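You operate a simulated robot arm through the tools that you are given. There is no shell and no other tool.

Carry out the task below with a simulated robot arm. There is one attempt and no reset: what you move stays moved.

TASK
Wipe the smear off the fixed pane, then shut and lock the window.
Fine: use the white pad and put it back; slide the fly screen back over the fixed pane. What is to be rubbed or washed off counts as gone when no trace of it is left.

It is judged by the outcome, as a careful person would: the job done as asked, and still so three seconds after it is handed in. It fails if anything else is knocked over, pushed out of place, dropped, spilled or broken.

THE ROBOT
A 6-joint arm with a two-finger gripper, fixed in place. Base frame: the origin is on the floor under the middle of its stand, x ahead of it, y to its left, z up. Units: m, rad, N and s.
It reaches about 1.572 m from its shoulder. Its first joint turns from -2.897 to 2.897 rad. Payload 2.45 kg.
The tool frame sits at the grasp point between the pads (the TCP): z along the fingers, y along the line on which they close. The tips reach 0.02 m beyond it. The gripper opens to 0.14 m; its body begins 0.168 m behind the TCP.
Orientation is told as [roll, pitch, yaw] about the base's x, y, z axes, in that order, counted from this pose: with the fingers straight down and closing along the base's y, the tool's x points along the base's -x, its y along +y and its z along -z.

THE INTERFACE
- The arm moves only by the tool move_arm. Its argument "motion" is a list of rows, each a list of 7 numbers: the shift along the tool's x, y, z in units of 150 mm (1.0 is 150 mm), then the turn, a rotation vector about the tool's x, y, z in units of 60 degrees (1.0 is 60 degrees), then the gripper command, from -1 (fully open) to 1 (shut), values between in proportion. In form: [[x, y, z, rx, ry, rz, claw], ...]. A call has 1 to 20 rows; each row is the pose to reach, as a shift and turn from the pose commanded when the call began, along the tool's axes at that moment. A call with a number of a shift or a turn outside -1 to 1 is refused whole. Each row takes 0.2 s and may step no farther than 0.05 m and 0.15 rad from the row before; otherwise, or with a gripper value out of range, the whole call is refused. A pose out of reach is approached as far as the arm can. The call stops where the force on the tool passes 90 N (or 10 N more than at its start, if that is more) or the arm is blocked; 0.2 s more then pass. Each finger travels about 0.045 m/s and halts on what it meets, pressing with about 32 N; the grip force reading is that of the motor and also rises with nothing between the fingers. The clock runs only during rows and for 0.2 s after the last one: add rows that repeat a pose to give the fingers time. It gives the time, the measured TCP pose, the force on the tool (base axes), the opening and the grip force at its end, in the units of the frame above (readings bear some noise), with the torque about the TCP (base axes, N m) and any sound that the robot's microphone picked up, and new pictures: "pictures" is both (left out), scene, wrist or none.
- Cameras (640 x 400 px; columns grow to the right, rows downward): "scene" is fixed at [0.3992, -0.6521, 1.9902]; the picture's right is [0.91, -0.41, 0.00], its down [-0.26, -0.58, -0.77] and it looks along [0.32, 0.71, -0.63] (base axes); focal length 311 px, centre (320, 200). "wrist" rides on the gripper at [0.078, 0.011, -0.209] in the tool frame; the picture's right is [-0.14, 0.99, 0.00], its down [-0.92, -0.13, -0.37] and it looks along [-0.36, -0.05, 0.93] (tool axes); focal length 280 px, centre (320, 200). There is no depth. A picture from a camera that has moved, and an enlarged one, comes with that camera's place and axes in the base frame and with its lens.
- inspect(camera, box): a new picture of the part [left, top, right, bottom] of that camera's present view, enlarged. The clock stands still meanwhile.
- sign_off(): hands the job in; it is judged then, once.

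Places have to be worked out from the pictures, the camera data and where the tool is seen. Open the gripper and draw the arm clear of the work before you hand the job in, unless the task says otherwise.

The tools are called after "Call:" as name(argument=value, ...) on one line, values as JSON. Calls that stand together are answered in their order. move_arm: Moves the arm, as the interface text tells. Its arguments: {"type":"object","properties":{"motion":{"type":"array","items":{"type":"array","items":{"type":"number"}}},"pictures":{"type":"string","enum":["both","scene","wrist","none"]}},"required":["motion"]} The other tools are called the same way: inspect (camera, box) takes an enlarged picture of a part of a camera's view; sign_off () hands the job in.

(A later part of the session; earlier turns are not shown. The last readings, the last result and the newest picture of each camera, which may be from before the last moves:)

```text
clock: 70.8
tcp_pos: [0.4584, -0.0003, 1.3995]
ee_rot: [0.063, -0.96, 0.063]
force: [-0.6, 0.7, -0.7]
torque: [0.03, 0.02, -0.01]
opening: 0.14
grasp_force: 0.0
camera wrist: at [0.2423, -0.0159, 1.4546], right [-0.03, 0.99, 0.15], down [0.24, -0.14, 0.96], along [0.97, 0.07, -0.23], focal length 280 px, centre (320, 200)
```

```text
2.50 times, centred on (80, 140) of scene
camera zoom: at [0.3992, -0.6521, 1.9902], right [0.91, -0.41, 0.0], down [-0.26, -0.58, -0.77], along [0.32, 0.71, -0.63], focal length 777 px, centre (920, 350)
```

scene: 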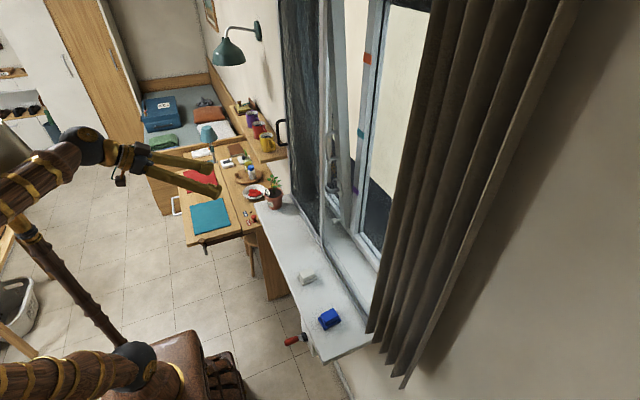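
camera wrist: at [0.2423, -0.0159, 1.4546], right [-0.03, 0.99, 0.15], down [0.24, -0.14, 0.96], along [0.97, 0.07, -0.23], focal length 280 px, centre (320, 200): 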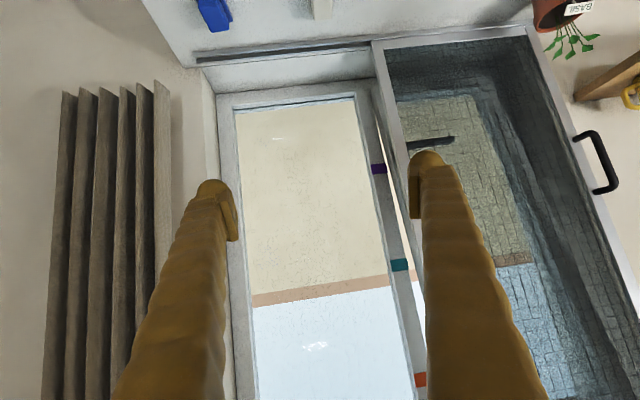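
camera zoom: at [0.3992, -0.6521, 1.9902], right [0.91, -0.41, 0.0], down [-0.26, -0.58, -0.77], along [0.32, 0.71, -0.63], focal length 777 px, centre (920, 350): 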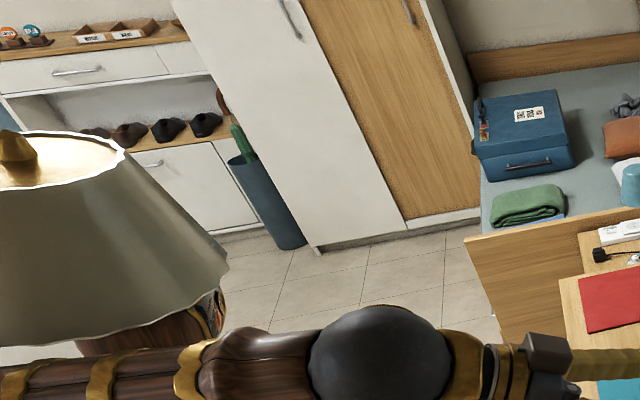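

There is a floor lamp behind-left of the robot, so I'll avoid folding the elbow back toward it; moving outward with y increasing swings the elbow away. I now head toward the black screen handle at about (0.762, 0.613, 1.327).

Call:
move_arm(motion=[[-0.076, 0.178, 0.119, 0, 0, 0, -1], [-0.151, 0.356, 0.239, 0, 0, 0, -1], [-0.227, 0.535, 0.358, 0, 0, 0, -1], [-0.302, 0.713, 0.478, 0, 0, 0, -1], [-0.378, 0.891, 0.597, 0, 0, 0, -1], [-0.378, 0.891, 0.597, 0, 0, 0, -1]], pictures="none")

Call:
move_arm(motion=[[-0.06, 0.188, 0.099, 0, 0, 0, -1], [-0.121, 0.376, 0.197, 0, 0, 0, -1], [-0.182, 0.564, 0.296, 0, 0, 0, -1], [-0.242, 0.752, 0.394, 0, 0, 0, -1], [-0.303, 0.94, 0.493, 0, 0, 0, -1], [-0.303, 0.94, 0.493, 0, 0, 0, -1]], pictures="both")

```text
clock: 72.2
tcp_pos: [0.546, 0.1437, 1.3982]
ee_rot: [0.065, -0.962, 0.061]
force: [0.4, 0.4, 1.1]
torque: [0.0, 0.02, -0.02]
opening: 0.1401
grasp_force: 0.2
```

```text
clock: 73.7
tcp_pos: [0.619, 0.2944, 1.4014]
ee_rot: [0.064, -0.962, 0.062]
force: [0.2, 0.6, -0.5]
torque: [0.0, -0.01, -0.01]
opening: 0.1399
grasp_force: 0.0
camera wrist: at [0.4024, 0.2788, 1.4556], right [-0.03, 0.99, 0.15], down [0.24, -0.14, 0.96], along [0.97, 0.07, -0.23], focal length 280 px, centre (320, 200)
```

scene: 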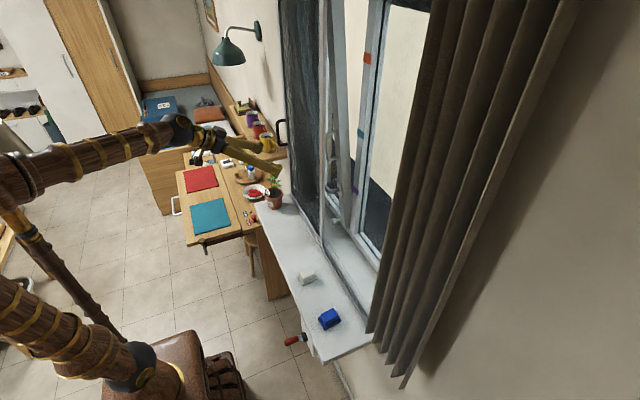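
wrist: 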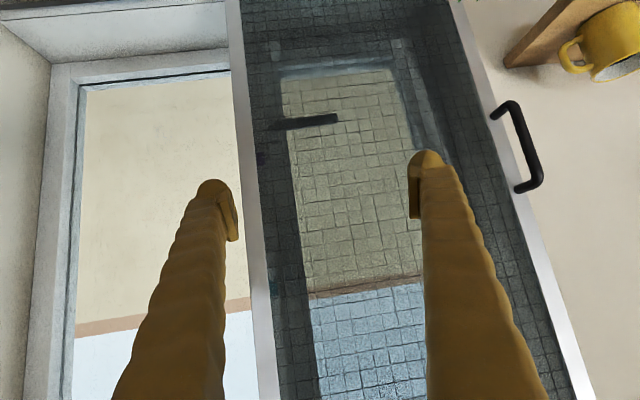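

Handle triangulates consistently to (0.763, 0.613, 1.325). I continue toward +y.

Call:
move_arm(motion=[[-0.007, 0.199, 0.023, 0, 0, 0, -1], [-0.014, 0.397, 0.046, 0, 0, 0, -1], [-0.022, 0.596, 0.068, 0, 0, 0, -1], [-0.029, 0.794, 0.091, 0, 0, 0, -0.8], [-0.036, 0.993, 0.114, 0, 0, 0, -0.6], [-0.036, 0.993, 0.114, 0, 0, 0, -0.5]], pictures="none")

```text
clock: 75.0
tcp_pos: [0.6181, 0.4441, 1.4008]
ee_rot: [0.065, -0.961, 0.061]
force: [-0.4, 0.3, -0.4]
torque: [-0.02, 0.04, 0.02]
opening: 0.1051
grasp_force: 0.1
```

Now I level the gripper and slide to y≈0.60, z≈1.34 in front of the handle, half-closing the fingers on the way.

Call:
move_arm(motion=[[0.025, 0.165, 0.091, 0.019, -0.097, 0, -0.3], [0.05, 0.33, 0.182, 0.039, -0.194, 0, -0.2], [0.075, 0.495, 0.273, 0.058, -0.292, 0, -0.1], [0.099, 0.66, 0.365, 0.078, -0.389, 0, 0], [0.124, 0.825, 0.456, 0.097, -0.486, -0.001, 0], [0.149, 0.99, 0.547, 0.1165, -0.5835, -0.001, 0], [0.149, 0.99, 0.547, 0.1165, -0.5835, -0.001, 0]], pictures="both")

Call:
inspect(camera="scene", box=[210, 90, 338, 170])

```text
clock: 76.4
tcp_pos: [0.6122, 0.4994, 1.4881]
ee_rot: [1.82, -1.4, -1.815]
force: [-0.2, 0.7, -0.1]
torque: [0.01, 0.03, -0.08]
opening: 0.0699
grasp_force: 0.0
stopped in row 6: the arm was blocked; the commanded pose is now the measured one
camera wrist: at [0.4061, 0.524, 1.4054], right [-0.02, 0.95, 0.3], down [-0.4, -0.28, 0.87], along [0.91, -0.11, 0.39], focal length 280 px, centre (320, 200)
```

scene: 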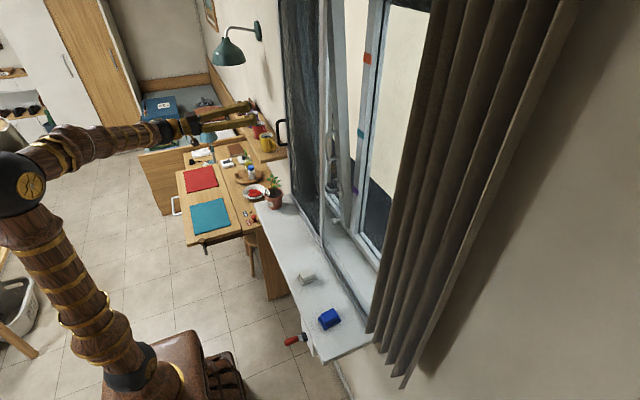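
wrist: 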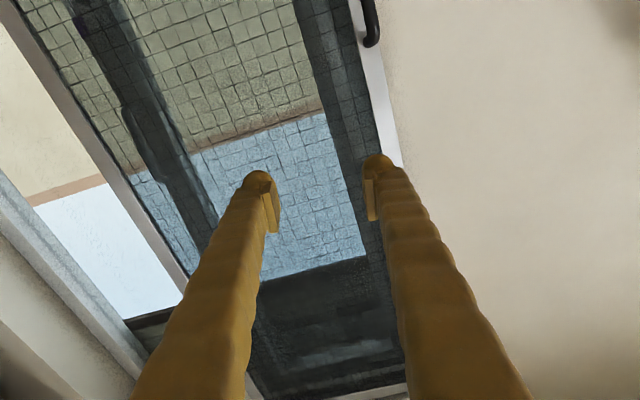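

```text
5.00 times, centred on (274, 130) of scene
camera zoom: at [0.3992, -0.6521, 1.9902], right [0.91, -0.41, 0.0], down [-0.26, -0.58, -0.77], along [0.32, 0.71, -0.63], focal length 1554 px, centre (550, 550)
```

zoom: 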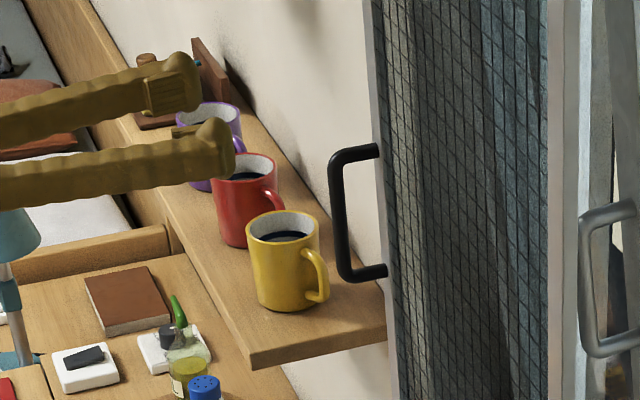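

The arm lagged and drifted up to z≈1.49 (a fast wrist reconfiguration), with nothing touched. I'll hold briefly and check it's settled.

Call:
move_arm(motion=[[0, 0, 0, 0, 0, 0, 0], [0, 0, 0, 0, 0, 0, 0]], pictures="none")

```text
clock: 77.0
tcp_pos: [0.6116, 0.5028, 1.4884]
ee_rot: [1.821, -1.402, -1.811]
force: [-0.4, 0.8, 0.1]
torque: [-0.02, -0.01, 0.02]
opening: 0.0699
grasp_force: 0.1
```

Settled: the tool is nearly level, with a roll error of about 9°. I fix the roll and move slowly to (0.632, 0.603, 1.368), in ten small rows.

Call:
move_arm(motion=[[0, 0, 0, 0, 0.013, -0.052, 0], [0, 0, 0, 0, 0.026, -0.104, 0], [0, 0, 0, 0, 0.04, -0.156, 0], [0.09, 0.053, 0.01, 0, 0.04, -0.156, 0], [0.18, 0.105, 0.02, 0, 0.04, -0.156, 0], [0.27, 0.158, 0.03, 0, 0.04, -0.156, 0], [0.36, 0.21, 0.04, 0, 0.04, -0.156, 0], [0.45, 0.263, 0.05, 0, 0.04, -0.156, 0], [0.54, 0.316, 0.06, 0, 0.04, -0.156, 0], [0.63, 0.368, 0.07, 0, 0.04, -0.156, 0], [0.72, 0.42, 0.08, 0, 0.04, -0.156, 0], [0.81, 0.473, 0.092, 0, 0.04, -0.156, 0], [0.903, 0.526, 0.104, 0, 0.04, -0.156, 0], [0.903, 0.526, 0.104, 0, 0.04, -0.156, 0]], pictures="both")

Call:
inspect(camera="scene", box=[210, 90, 338, 170])

```text
clock: 79.5
tcp_pos: [0.5999, 0.5119, 1.5021]
ee_rot: [2.036, -1.423, -2.035]
force: [-0.3, -0.4, 0.4]
torque: [-0.02, 0.08, -0.04]
opening: 0.0701
grasp_force: 0.0
stopped in row 12: the arm was blocked; the commanded pose is now the measured one
camera wrist: at [0.3959, 0.5352, 1.4116], right [-0.01, 0.96, 0.27], down [-0.43, -0.25, 0.87], along [0.9, -0.1, 0.42], focal length 280 px, centre (320, 200)
```

scene: 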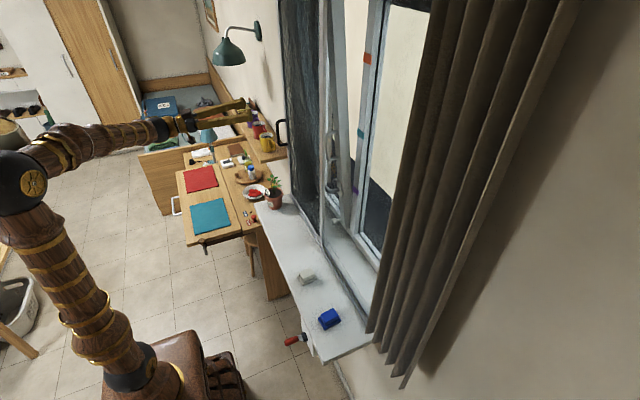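
wrist: 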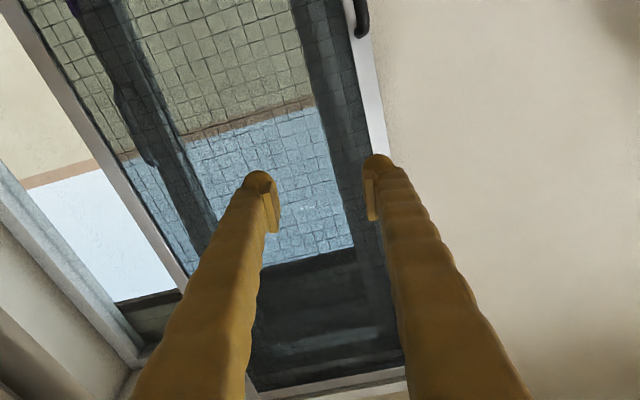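

```text
5.00 times, centred on (274, 130) of scene
camera zoom: at [0.3992, -0.6521, 1.9902], right [0.91, -0.41, 0.0], down [-0.26, -0.58, -0.77], along [0.32, 0.71, -0.63], focal length 1554 px, centre (550, 550)
```

zoom: 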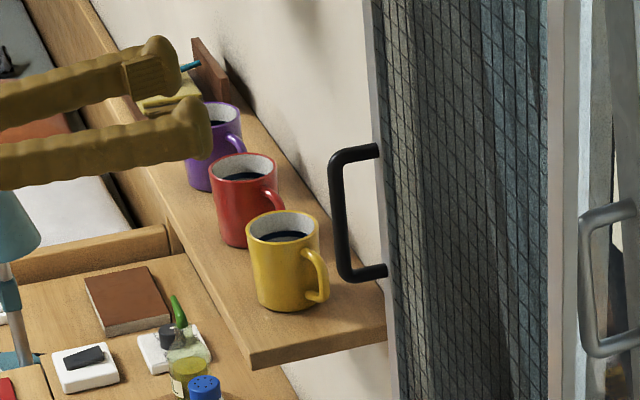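

The arm still isn't following, yet the tool feels no force, so a link may be touching something. I check the elbow against the floor lamp before any further motion.

Call:
inspect(camera="scene", box=[0, 80, 160, 280])

Call:
inspect(camera="scene", box=[0, 100, 20, 400])

```text
2.00 times, centred on (80, 180) of scene
camera zoom: at [0.3992, -0.6521, 1.9902], right [0.91, -0.41, 0.0], down [-0.26, -0.58, -0.77], along [0.32, 0.71, -0.63], focal length 622 px, centre (800, 240)
```

zoom: 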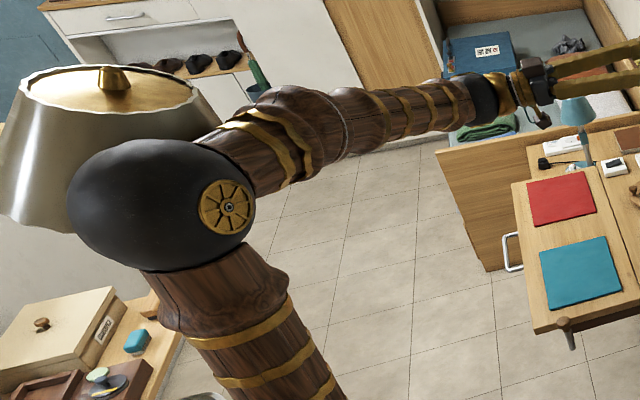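

```text
1.33 times, centred on (10, 250) of scene
camera zoom: at [0.3992, -0.6521, 1.9902], right [0.91, -0.41, 0.0], down [-0.26, -0.58, -0.77], along [0.32, 0.71, -0.63], focal length 414 px, centre (733, 133)
```

zoom: 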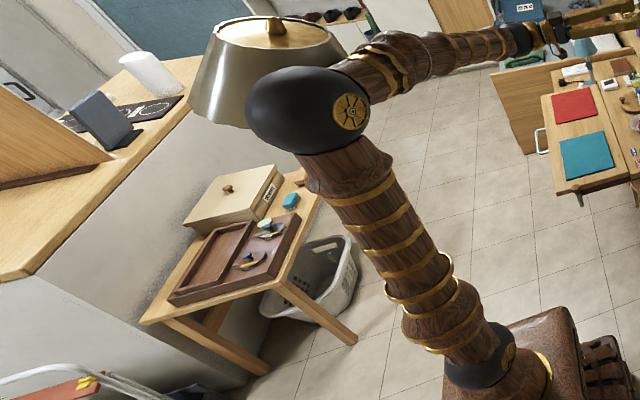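

The elbow ball is right against the lampshade, so that is what blocks the arm. I back away from it immediately by moving the tool toward −y (arm turning right), slowly.

Call:
move_arm(motion=[[0, -0.1, 0, 0, 0, 0, 0], [0, -0.2, 0, 0, 0, 0, 0], [0, -0.3, 0, 0, 0, 0, 0], [0, -0.4, 0, 0, 0, 0, 0], [0, -0.5, 0, 0, 0, 0, 0], [0, -0.5, 0, 0, 0, 0, 0]], pictures="scene")

Call:
inspect(camera="scene", box=[0, 100, 20, 400])

```text
clock: 80.9
tcp_pos: [0.6016, 0.4427, 1.4859]
ee_rot: [2.035, -1.433, -2.036]
force: [0.9, -0.9, -0.4]
torque: [0.01, -0.02, 0.0]
opening: 0.07
grasp_force: 0.1
```

scene: 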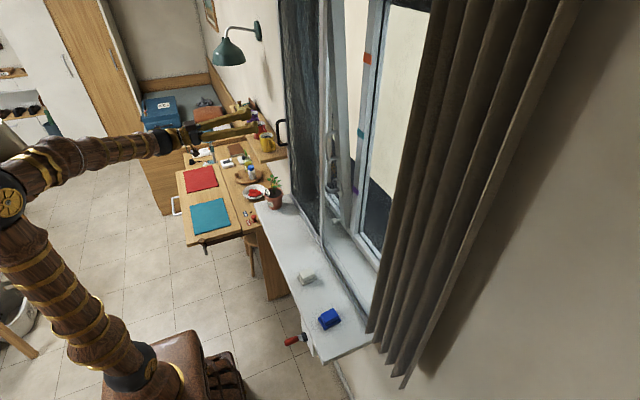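

```text
1.33 times, centred on (10, 250) of scene
camera zoom: at [0.3992, -0.6521, 1.9902], right [0.91, -0.41, 0.0], down [-0.26, -0.58, -0.77], along [0.32, 0.71, -0.63], focal length 414 px, centre (733, 133)
```

zoom: 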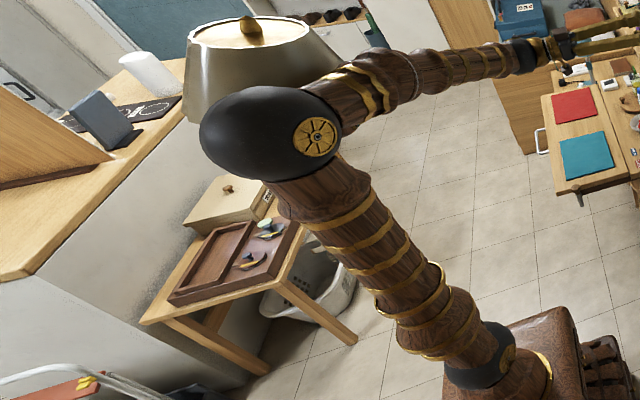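

The arm followed freely and the lampshade returned to where it was before (finial at the same pixel), so it only got nudged. To keep the elbow clear, I'll work with the tool nearly vertical and the arm extended; first I move farther to −y.

Call:
move_arm(motion=[[0.012, -0.163, 0, 0, 0, 0, 0], [0.025, -0.327, 0, 0, 0, 0, 0], [0.037, -0.49, 0, 0, 0, 0, 0], [0.05, -0.653, 0, 0, 0, 0, 0], [0.062, -0.817, 0, 0, 0, 0, 0], [0.075, -0.98, 0, 0, 0, 0, 0], [0.075, -0.98, 0, 0, 0, 0, 0]], pictures="scene")

Call:
inspect(camera="scene", box=[0, 100, 20, 400])

```text
clock: 82.5
tcp_pos: [0.6053, 0.3013, 1.4563]
ee_rot: [2.031, -1.432, -2.032]
force: [0.5, -0.2, -0.5]
torque: [-0.01, 0.0, 0.05]
opening: 0.0701
grasp_force: 0.0
```

scene: 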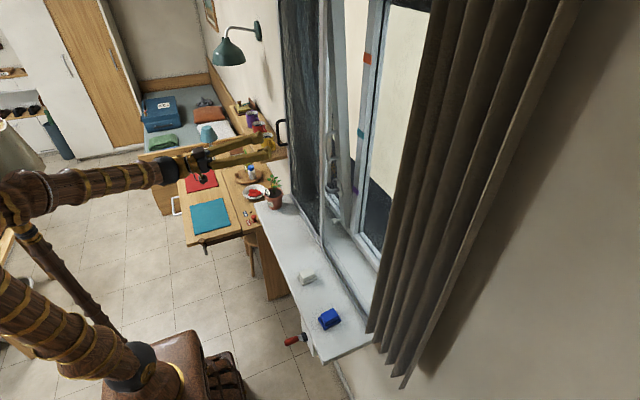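

```text
1.33 times, centred on (10, 250) of scene
camera zoom: at [0.3992, -0.6521, 1.9902], right [0.91, -0.41, 0.0], down [-0.26, -0.58, -0.77], along [0.32, 0.71, -0.63], focal length 414 px, centre (733, 133)
```

zoom: 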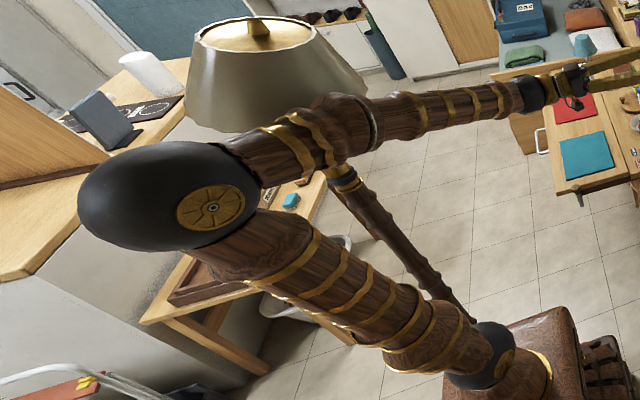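

The lamp stands upright with its pole where it was. I take an enlarged reference picture of it.

Call:
inspect(camera="scene", box=[0, 90, 60, 210])

Call:
inspect(camera="scene", box=[0, 200, 140, 360])

```text
3.33 times, centred on (30, 150) of scene
camera zoom: at [0.3992, -0.6521, 1.9902], right [0.91, -0.41, 0.0], down [-0.26, -0.58, -0.77], along [0.32, 0.71, -0.63], focal length 1036 px, centre (1287, 367)
```

zoom: 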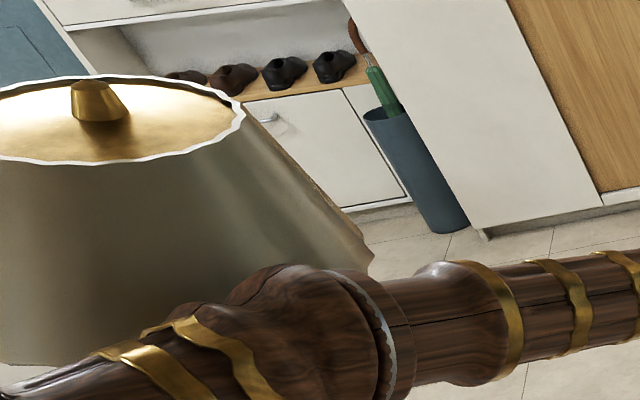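

```text
2.50 times, centred on (70, 280) of scene
camera zoom: at [0.3992, -0.6521, 1.9902], right [0.91, -0.41, 0.0], down [-0.26, -0.58, -0.77], along [0.32, 0.71, -0.63], focal length 777 px, centre (945, 0)
```

zoom: 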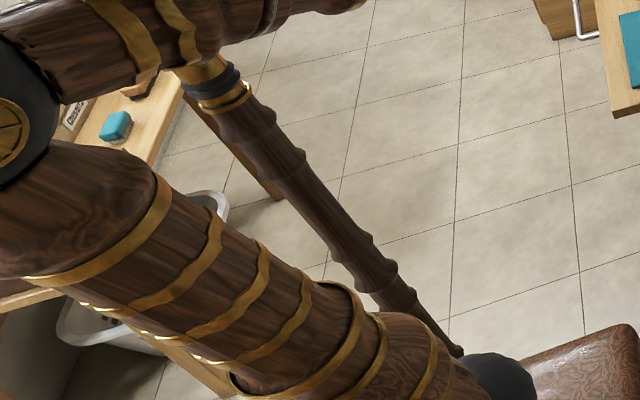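

The lamp may still be swaying slightly, so I get the arm well away from it: pitch the tool down and extend forward toward (0.66, 0.20, 1.40).

Call:
move_arm(motion=[[0.034, -0.079, 0.039, 0.007, 0.11, -0.012, 0], [0.069, -0.157, 0.077, 0.014, 0.221, -0.024, 0], [0.103, -0.236, 0.116, 0.02, 0.331, -0.036, 0], [0.138, -0.315, 0.154, 0.027, 0.441, -0.048, 0], [0.172, -0.393, 0.193, 0.034, 0.552, -0.059, 0], [0.207, -0.472, 0.231, 0.041, 0.662, -0.071, 0], [0.241, -0.551, 0.27, 0.047, 0.772, -0.083, 0], [0.276, -0.629, 0.308, 0.054, 0.883, -0.095, 0], [0.31, -0.708, 0.347, 0.061, 0.993, -0.107, 0], [0.31, -0.708, 0.347, 0.061, 0.993, -0.107, 0]], pictures="scene")

Call:
inspect(camera="scene", box=[0, 90, 60, 210])

```text
clock: 84.7
tcp_pos: [0.6606, 0.1996, 1.3985]
ee_rot: [0.0, -0.589, -0.003]
force: [0.5, -0.6, 0.0]
torque: [-0.01, 0.0, 0.0]
opening: 0.07
grasp_force: 0.0
```

scene: 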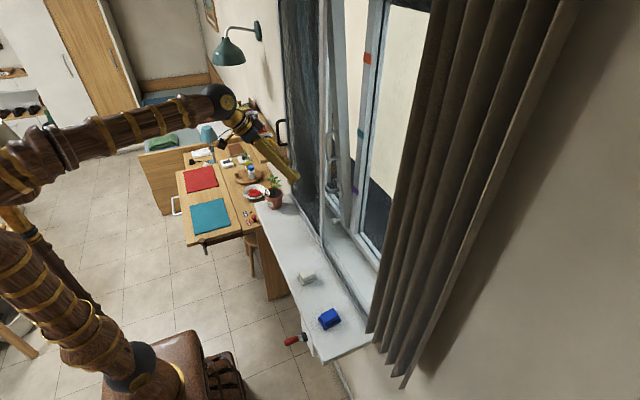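

```text
3.33 times, centred on (30, 150) of scene
camera zoom: at [0.3992, -0.6521, 1.9902], right [0.91, -0.41, 0.0], down [-0.26, -0.58, -0.77], along [0.32, 0.71, -0.63], focal length 1036 px, centre (1287, 367)
```

zoom: 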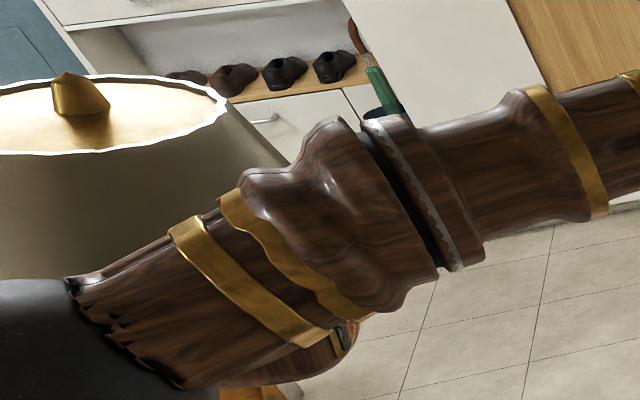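

The lamp's finial is back at its original pixel (−42, 120), so it's standing as before. Tracking is good again. I bring the tool nearer vertical and forward to x≈0.69.

Call:
move_arm(motion=[[-0.042, 0, 0.04, 0, 0.117, 0, 0], [-0.083, 0, 0.08, 0, 0.234, 0, 0], [-0.125, 0, 0.12, 0, 0.351, 0, 0], [-0.166, 0, 0.16, 0, 0.42, 0, 0], [-0.166, 0, 0.16, 0, 0.42, 0, 0]], pictures="none")

Call:
inspect(camera="scene", box=[0, 90, 60, 210])

```text
clock: 85.9
tcp_pos: [0.6913, 0.1985, 1.3921]
ee_rot: [-0.001, -0.152, -0.004]
force: [-0.2, -0.3, 0.1]
torque: [0.03, 0.05, 0.01]
opening: 0.07
grasp_force: 0.1
```

```text
3.33 times, centred on (30, 150) of scene
camera zoom: at [0.3992, -0.6521, 1.9902], right [0.91, -0.41, 0.0], down [-0.26, -0.58, -0.77], along [0.32, 0.71, -0.63], focal length 1036 px, centre (1287, 367)
```

zoom: 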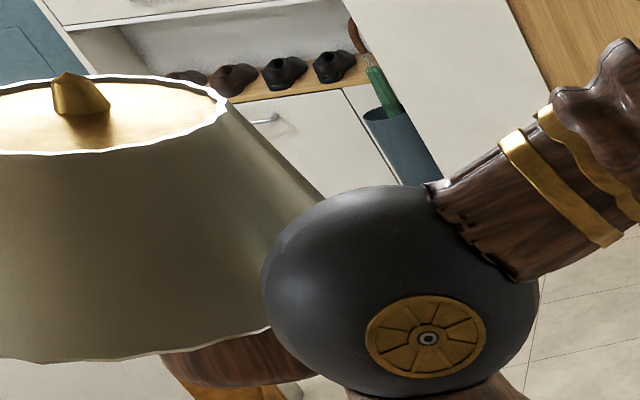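

Elbow-to-lamp clearance here is modest, so I extend a little more (x≈0.72, z≈1.43) before sweeping in +y; that moves the elbow further from the lamp.

Call:
move_arm(motion=[[-0.116, 0, -0.117, 0, 0.025, 0, 0], [-0.232, 0, -0.234, 0, 0.05, 0, 0], [-0.232, 0.1, -0.234, 0, 0.05, 0, 0], [-0.232, 0.25, -0.234, 0, 0.05, 0, 0], [-0.232, 0.4, -0.234, 0, 0.05, 0, 0], [-0.232, 0.55, -0.234, 0, 0.05, 0, 0], [-0.232, 0.7, -0.234, 0, 0.05, 0, 0], [-0.232, 0.7, -0.234, 0, 0.05, 0, 0]], pictures="scene")

Call:
inspect(camera="scene", box=[0, 90, 60, 210])

```text
clock: 87.7
tcp_pos: [0.7223, 0.3059, 1.4346]
ee_rot: [0.002, -0.099, -0.005]
force: [0.1, 0.4, 0.2]
torque: [-0.01, 0.02, -0.03]
opening: 0.0699
grasp_force: 0.1
```

scene: 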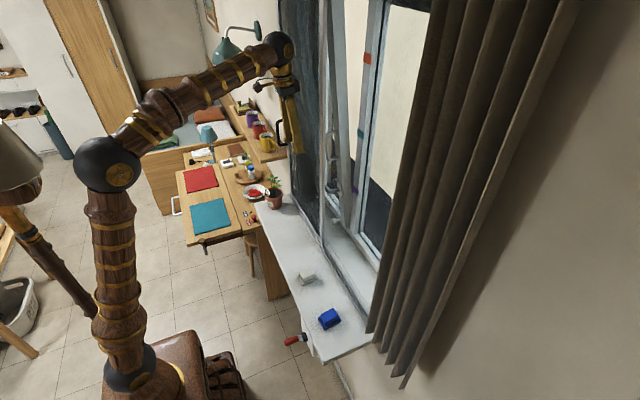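

```text
3.33 times, centred on (30, 150) of scene
camera zoom: at [0.3992, -0.6521, 1.9902], right [0.91, -0.41, 0.0], down [-0.26, -0.58, -0.77], along [0.32, 0.71, -0.63], focal length 1036 px, centre (1287, 367)
```

zoom: 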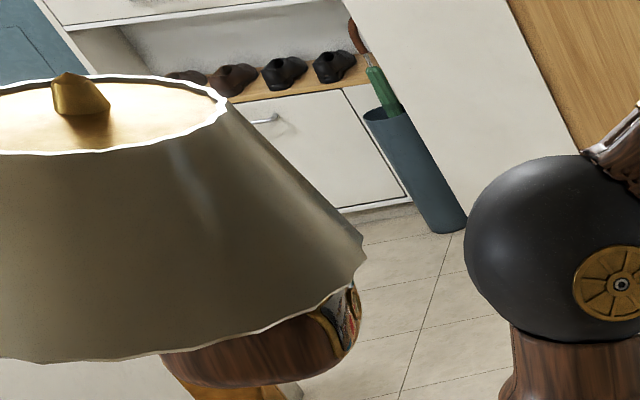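

Elbow is now well clear of the lamp, which stands still. I sweep on to y≈0.45 and look again.

Call:
move_arm(motion=[[0, 0.2, 0, 0, 0, 0, 0], [0, 0.4, 0, 0, 0, 0, 0], [0, 0.6, 0, 0, 0, 0, 0], [0, 0.8, 0, 0, 0, 0, 0], [0, 1.0, 0, 0, 0, 0, 0], [0, 1.0, 0, 0, 0, 0, 0]], pictures="both")

Call:
inspect(camera="scene", box=[0, 90, 60, 210])

```text
clock: 89.1
tcp_pos: [0.7202, 0.4533, 1.4333]
ee_rot: [-0.001, -0.097, -0.003]
force: [0.1, -0.4, -0.2]
torque: [0.0, -0.03, 0.0]
opening: 0.0703
grasp_force: 0.1
camera wrist: at [0.6215, 0.4661, 1.6324], right [0.14, 0.99, 0.01], down [0.88, -0.13, 0.46], along [0.45, -0.05, -0.89], focal length 280 px, centre (320, 200)
```

scene: 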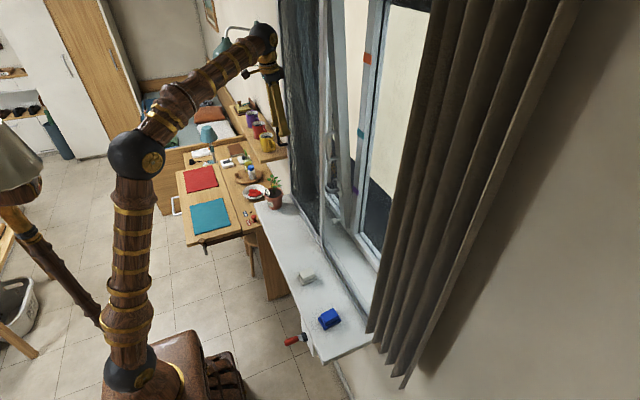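
wrist: 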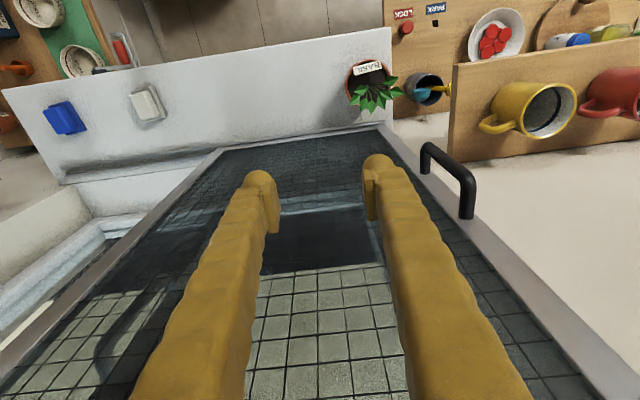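

```text
3.33 times, centred on (30, 150) of scene
camera zoom: at [0.3992, -0.6521, 1.9902], right [0.91, -0.41, 0.0], down [-0.26, -0.58, -0.77], along [0.32, 0.71, -0.63], focal length 1036 px, centre (1287, 367)
```

zoom: 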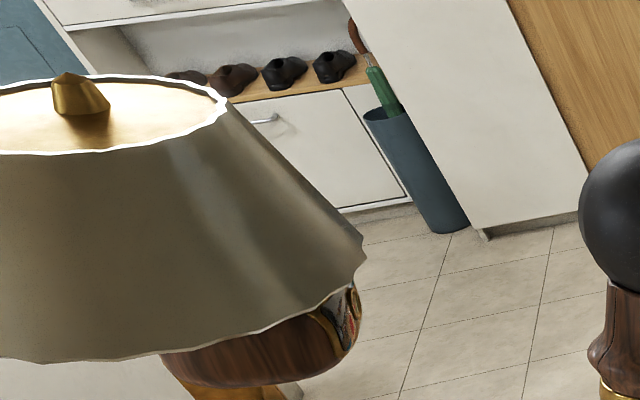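

Elbow is even further from the lamp. I go on to y≈0.60.

Call:
move_arm(motion=[[0, 0.2, 0, 0, 0, 0, 0], [0, 0.4, 0, 0, 0, 0, 0], [0, 0.6, 0, 0, 0, 0, 0], [0, 0.8, 0, 0, 0, 0, 0], [0, 1.0, 0, 0, 0, 0, 0], [0, 1.0, 0, 0, 0, 0, 0]], pictures="both")

Call:
inspect(camera="wrist", box=[220, 80, 420, 205])

Call:
inspect(camera="scene", box=[210, 70, 338, 150])

```text
clock: 90.5
tcp_pos: [0.7225, 0.6058, 1.4356]
ee_rot: [0.0, -0.096, -0.004]
force: [0.2, 0.1, 0.6]
torque: [0.0, 0.01, 0.01]
opening: 0.07
grasp_force: 0.1
camera wrist: at [0.6245, 0.6165, 1.6349], right [0.14, 0.99, 0.01], down [0.88, -0.13, 0.46], along [0.45, -0.05, -0.89], focal length 280 px, centre (320, 200)
```

scene: 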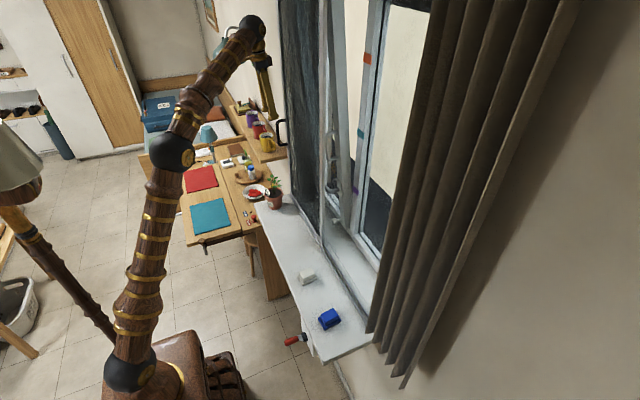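
wrist: 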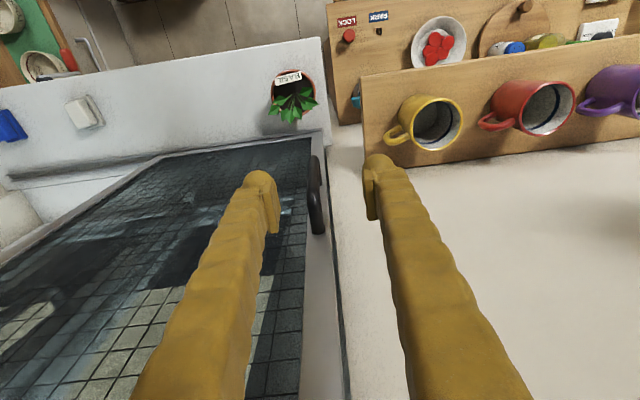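

```text
3.20 times, centred on (320, 142) of wrist
camera zoom: at [0.6245, 0.6165, 1.6349], right [0.14, 0.99, 0.01], down [0.88, -0.13, 0.46], along [0.45, -0.05, -0.89], focal length 897 px, centre (320, 384)
```

zoom: 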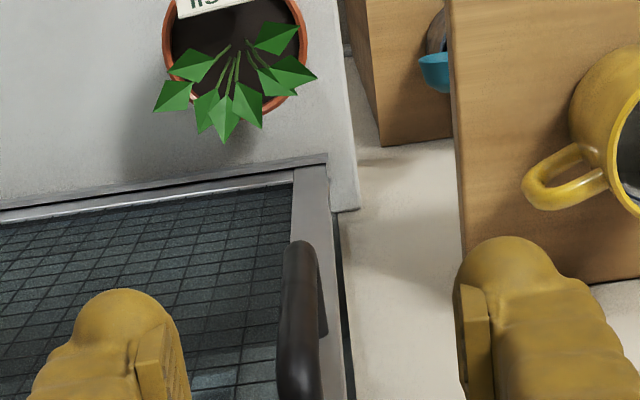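

```text
5.00 times, centred on (274, 110) of scene
camera zoom: at [0.3992, -0.6521, 1.9902], right [0.91, -0.41, 0.0], down [-0.26, -0.58, -0.77], along [0.32, 0.71, -0.63], focal length 1554 px, centre (550, 650)
```

zoom: 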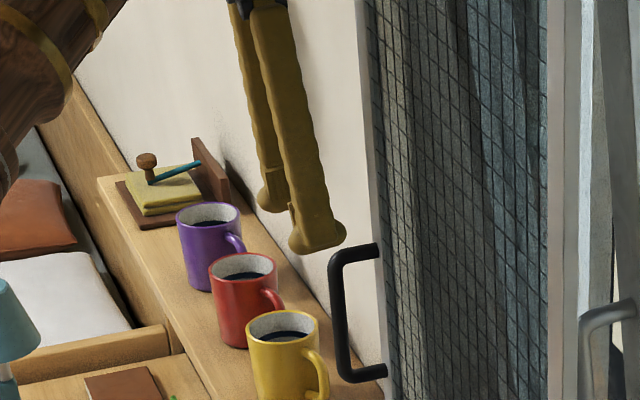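

The bar is at about (0.75, 0.597), between my fingers in y, and the elbow is clear of the lamp. I tilt slightly and lower the fingers around the bar.

Call:
move_arm(motion=[[0, -0.03, 0, 0, -0.1, 0, 0], [0, -0.06, 0, 0, -0.195, 0, 0], [-0.035, -0.06, 0.154, 0, -0.195, 0, 0], [-0.07, -0.06, 0.308, 0, -0.195, 0, 0], [-0.106, -0.06, 0.463, 0, -0.195, 0, 0.1], [-0.142, -0.06, 0.617, 0, -0.195, 0, 0.2], [-0.142, -0.06, 0.617, 0, -0.195, 0, 0.3], [-0.142, -0.06, 0.617, 0, -0.195, 0, 0.3]], pictures="both")

Call:
inspect(camera="wrist", box=[220, 110, 420, 235])

Call:
inspect(camera="scene", box=[210, 80, 338, 160])

```text
clock: 92.3
tcp_pos: [0.7523, 0.596, 1.3462]
ee_rot: [0.0, -0.305, -0.004]
force: [0.3, -0.1, 0.6]
torque: [0.03, 0.01, 0.0]
opening: 0.0492
grasp_force: 0.1
camera wrist: at [0.615, 0.6082, 1.5201], right [0.13, 0.99, 0.04], down [0.77, -0.13, 0.63], along [0.63, -0.05, -0.78], focal length 280 px, centre (320, 200)
```

scene: 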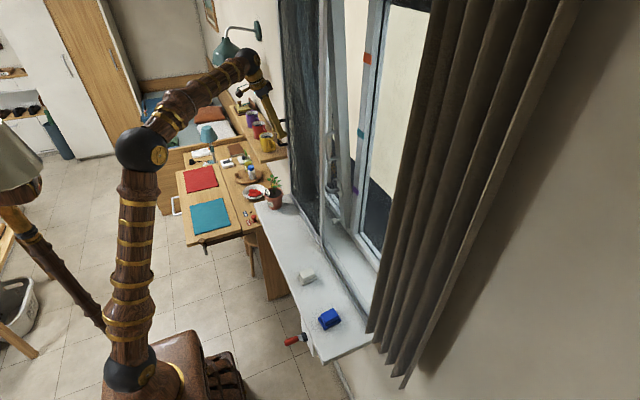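
wrist: 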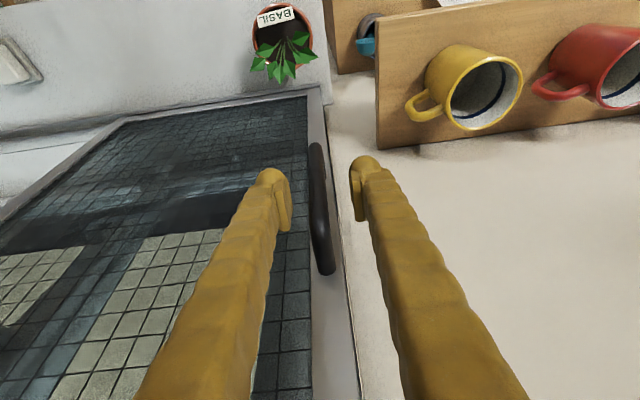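

```text
3.20 times, centred on (320, 172) of wrist
camera zoom: at [0.615, 0.6082, 1.5201], right [0.13, 0.99, 0.04], down [0.77, -0.13, 0.63], along [0.63, -0.05, -0.78], focal length 897 px, centre (320, 288)
```

zoom: 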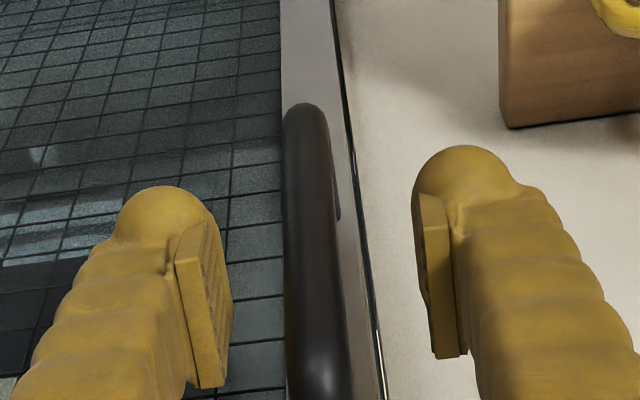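

```text
5.00 times, centred on (274, 120) of scene
camera zoom: at [0.3992, -0.6521, 1.9902], right [0.91, -0.41, 0.0], down [-0.26, -0.58, -0.77], along [0.32, 0.71, -0.63], focal length 1554 px, centre (550, 600)
```

zoom: 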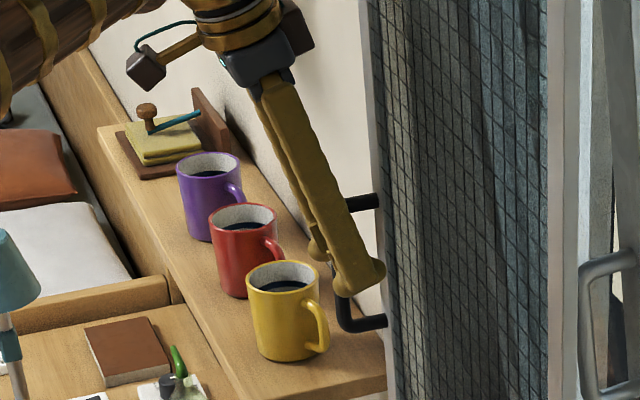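

The fingers straddle the black bar. I close on it to confirm it is between the pads.

Call:
move_arm(motion=[[0, 0, 0, 0, 0, 0, 0.6], [0, 0, 0, 0, 0, 0, 0.8], [0, 0, 0, 0, 0, 0, 1], [0, 0, 0, 0, 0, 0, 1], [0, 0, 0, 0, 0, 0, 1]], pictures="wrist")

Call:
inspect(camera="wrist", box=[220, 110, 420, 235])

```text
clock: 93.5
tcp_pos: [0.7531, 0.5953, 1.3463]
ee_rot: [-0.001, -0.303, -0.004]
force: [-5.2, -27.1, -7.2]
torque: [-0.28, 0.05, 0.1]
opening: 0.0128
grasp_force: 40.1
camera wrist: at [0.6152, 0.6073, 1.5201], right [0.14, 0.99, 0.04], down [0.77, -0.13, 0.63], along [0.62, -0.05, -0.78], focal length 280 px, centre (320, 200)
```

wrist: 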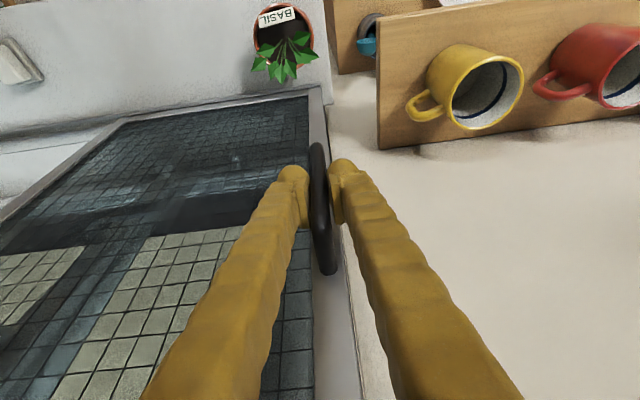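

```text
3.20 times, centred on (320, 172) of wrist
camera zoom: at [0.6152, 0.6073, 1.5201], right [0.14, 0.99, 0.04], down [0.77, -0.13, 0.63], along [0.62, -0.05, -0.78], focal length 897 px, centre (320, 288)
```

zoom: 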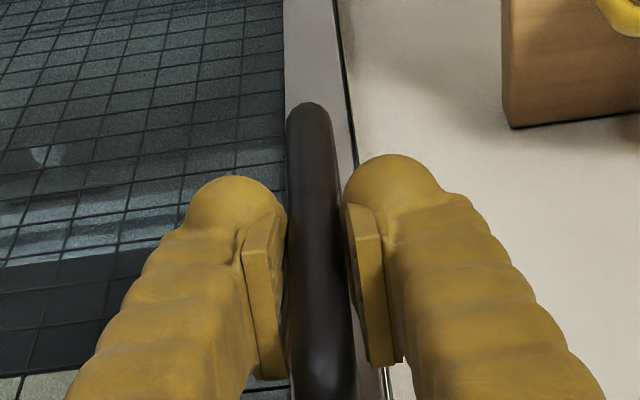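

Gripped (opening 0.0128). I start sliding the screen toward −y gently, 50 mm first, watching force and elbow.

Call:
move_arm(motion=[[0, -0.05, 0, 0, 0, 0, 1], [0, -0.12, 0, 0, 0, 0, 1], [0, -0.2, 0, 0, 0, 0, 1], [0, -0.28, 0, 0, 0, 0, 1], [0, -0.35, 0, 0, 0, 0, 1]], pictures="scene")

```text
clock: 94.7
tcp_pos: [0.7531, 0.5446, 1.3444]
ee_rot: [0.0, -0.302, -0.004]
force: [-26.4, -1.3, 4.1]
torque: [0.0, 0.51, -0.01]
opening: 0.0129
grasp_force: 39.2
```

scene: 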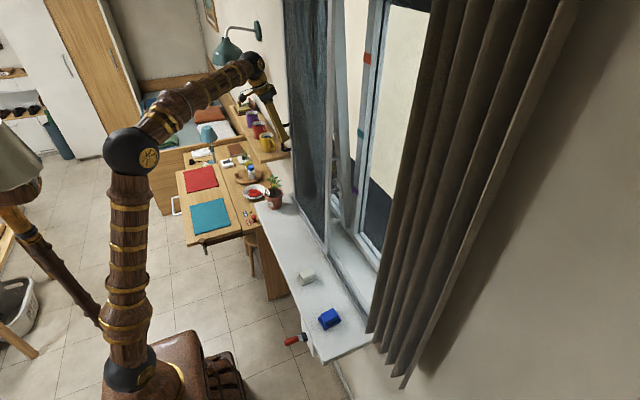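

The screen slides. There's a −26 N reaction in x, so I ease back 1.5 mm while sliding another 100 mm.

Call:
move_arm(motion=[[0.01, -0.05, -0.003, 0, 0, 0, 1], [0.01, -0.13, -0.003, 0, 0, 0, 1], [0.01, -0.22, -0.003, 0, 0, 0, 1], [0.01, -0.31, -0.003, 0, 0, 0, 1], [0.01, -0.4, -0.003, 0, 0, 0, 1], [0.01, -0.5, -0.003, 0, 0, 0, 1], [0.01, -0.6, -0.003, 0, 0, 0, 1], [0.01, -0.7, -0.003, 0, 0, 0, 1]], pictures="scene")

Call:
inspect(camera="scene", box=[0, 90, 60, 210])

```text
clock: 96.5
tcp_pos: [0.7522, 0.4387, 1.3448]
ee_rot: [0.0, -0.303, -0.003]
force: [26.4, 0.2, 17.3]
torque: [0.0, -0.2, -0.04]
opening: 0.0127
grasp_force: 39.3
```

scene: 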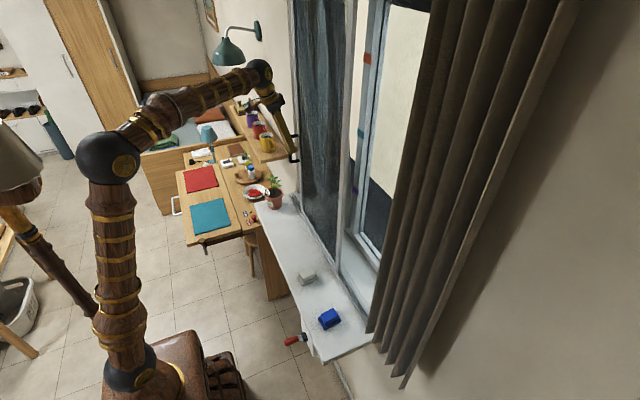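

```text
3.33 times, centred on (30, 150) of scene
camera zoom: at [0.3992, -0.6521, 1.9902], right [0.91, -0.41, 0.0], down [-0.26, -0.58, -0.77], along [0.32, 0.71, -0.63], focal length 1036 px, centre (1287, 367)
```

zoom: 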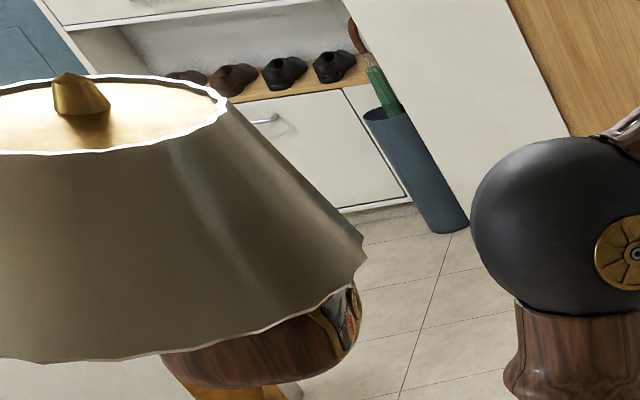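

Halfway there; the lamp is untouched. I relieve x slightly the other way and slide another 110 mm.

Call:
move_arm(motion=[[-0.005, -0.05, 0.001, 0, 0, 0, 1], [-0.005, -0.13, 0.001, 0, 0, 0, 1], [-0.005, -0.22, 0.001, 0, 0, 0, 1], [-0.005, -0.31, 0.001, 0, 0, 0, 1], [-0.005, -0.4, 0.001, 0, 0, 0, 1], [-0.005, -0.5, 0.001, 0, 0, 0, 1], [-0.005, -0.6, 0.001, 0, 0, 0, 1], [-0.005, -0.7, 0.001, 0, 0, 0, 1]], pictures="both")

Call:
inspect(camera="scene", box=[0, 90, 60, 210])

```text
clock: 98.3
tcp_pos: [0.7524, 0.3328, 1.3453]
ee_rot: [0.001, -0.305, -0.003]
force: [4.9, 0.0, 10.9]
torque: [0.01, -0.09, -0.01]
opening: 0.0127
grasp_force: 38.8
camera wrist: at [0.6141, 0.3447, 1.5193], right [0.14, 0.99, 0.04], down [0.77, -0.13, 0.63], along [0.63, -0.05, -0.78], focal length 280 px, centre (320, 200)
```

scene: 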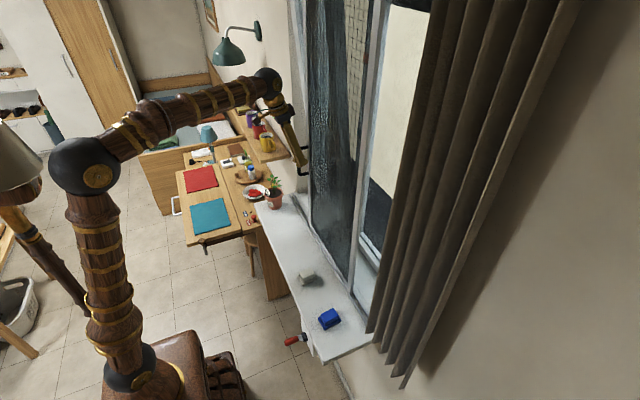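
wrist: 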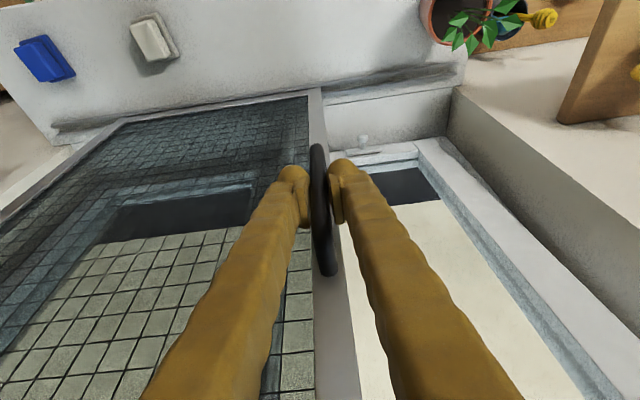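

```text
3.33 times, centred on (30, 150) of scene
camera zoom: at [0.3992, -0.6521, 1.9902], right [0.91, -0.41, 0.0], down [-0.26, -0.58, -0.77], along [0.32, 0.71, -0.63], focal length 1036 px, centre (1287, 367)
```

zoom: 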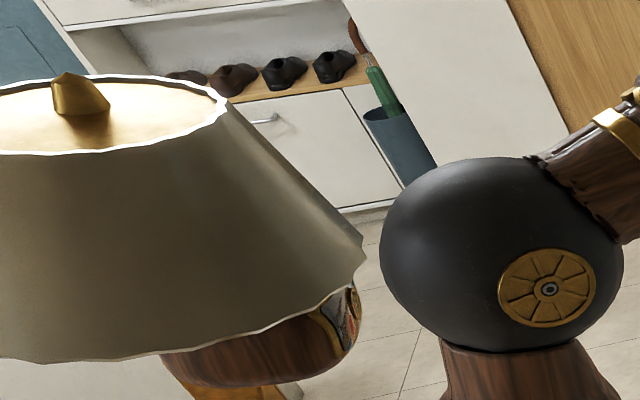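

Good, low forces. Another 90 mm, in smaller steps toward the end in case of a stop.

Call:
move_arm(motion=[[0, -0.05, 0, 0, 0, 0, 1], [0, -0.13, 0, 0, 0, 0, 1], [0, -0.22, 0, 0, 0, 0, 1], [0, -0.31, 0, 0, 0, 0, 1], [0, -0.4, 0, 0, 0, 0, 1], [0, -0.48, 0, 0, 0, 0, 1], [0, -0.55, 0, 0, 0, 0, 1], [0, -0.6, 0, 0, 0, 0, 1]], pictures="both")

Call:
inspect(camera="scene", box=[0, 90, 60, 210])

Call:
inspect(camera="scene", box=[280, 220, 420, 340])

```text
clock: 100.1
tcp_pos: [0.7523, 0.2429, 1.3439]
ee_rot: [0.001, -0.304, -0.004]
force: [11.3, -0.3, 5.6]
torque: [0.05, -0.1, 0.0]
opening: 0.0128
grasp_force: 40.0
camera wrist: at [0.614, 0.2545, 1.5192], right [0.13, 0.99, 0.04], down [0.77, -0.13, 0.63], along [0.63, -0.05, -0.78], focal length 280 px, centre (320, 200)
```

scene: 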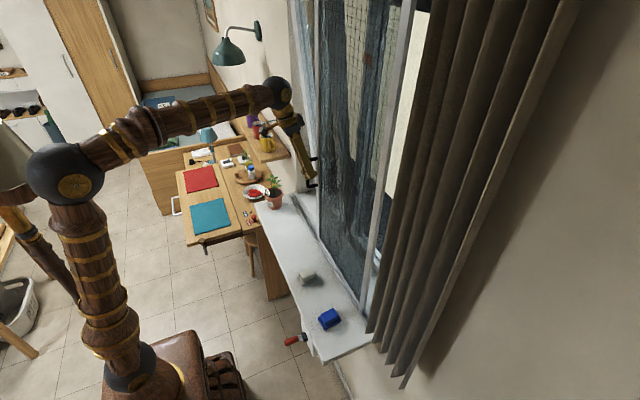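
wrist: 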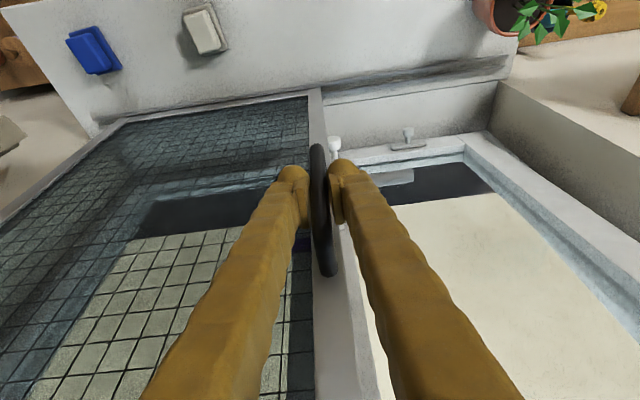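

```text
3.33 times, centred on (30, 150) of scene
camera zoom: at [0.3992, -0.6521, 1.9902], right [0.91, -0.41, 0.0], down [-0.26, -0.58, -0.77], along [0.32, 0.71, -0.63], focal length 1036 px, centre (1287, 367)
```

zoom: 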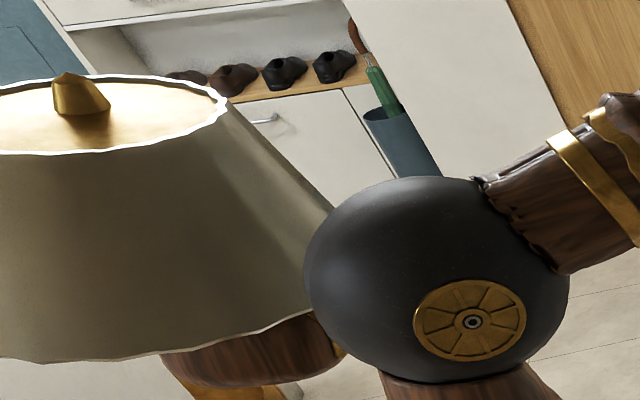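

```text
3.33 times, centred on (350, 280) of scene
camera zoom: at [0.3992, -0.6521, 1.9902], right [0.91, -0.41, 0.0], down [-0.26, -0.58, -0.77], along [0.32, 0.71, -0.63], focal length 1036 px, centre (220, -67)
```

zoom: 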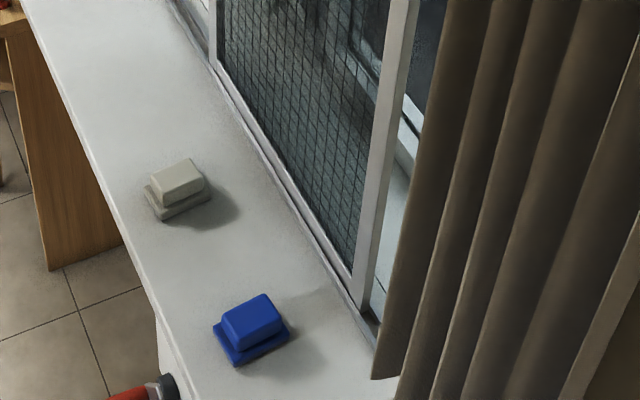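

About 50 mm of rail remains. I push on in small steps until it meets its stop.

Call:
move_arm(motion=[[0, -0.04, 0, 0, 0, 0, 1], [0, -0.08, 0, 0, 0, 0, 1], [0, -0.13, 0, 0, 0, 0, 1], [0, -0.18, 0, 0, 0, 0, 1], [0, -0.23, 0, 0, 0, 0, 1], [0, -0.26, 0, 0, 0, 0, 1]], pictures="none")

Call:
inspect(camera="scene", box=[330, 280, 394, 340])

```text
clock: 101.5
tcp_pos: [0.7514, 0.2042, 1.3433]
ee_rot: [-0.001, -0.303, -0.005]
force: [1.5, -0.3, 4.2]
torque: [-0.02, -0.04, 0.01]
opening: 0.0128
grasp_force: 39.2
```

```text
6.67 times, centred on (362, 310) of scene
camera zoom: at [0.3992, -0.6521, 1.9902], right [0.91, -0.41, 0.0], down [-0.26, -0.58, -0.77], along [0.32, 0.71, -0.63], focal length 2072 px, centre (40, -533)
```

zoom: 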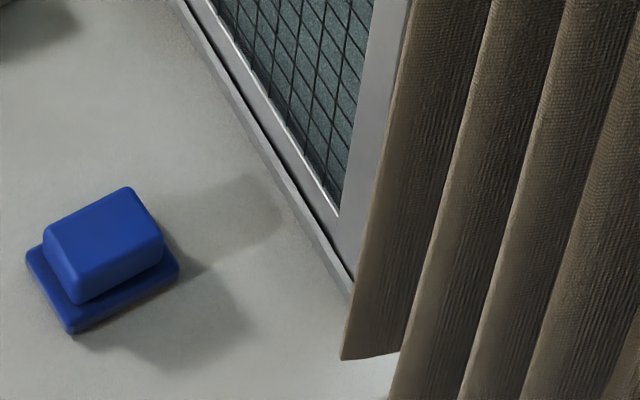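

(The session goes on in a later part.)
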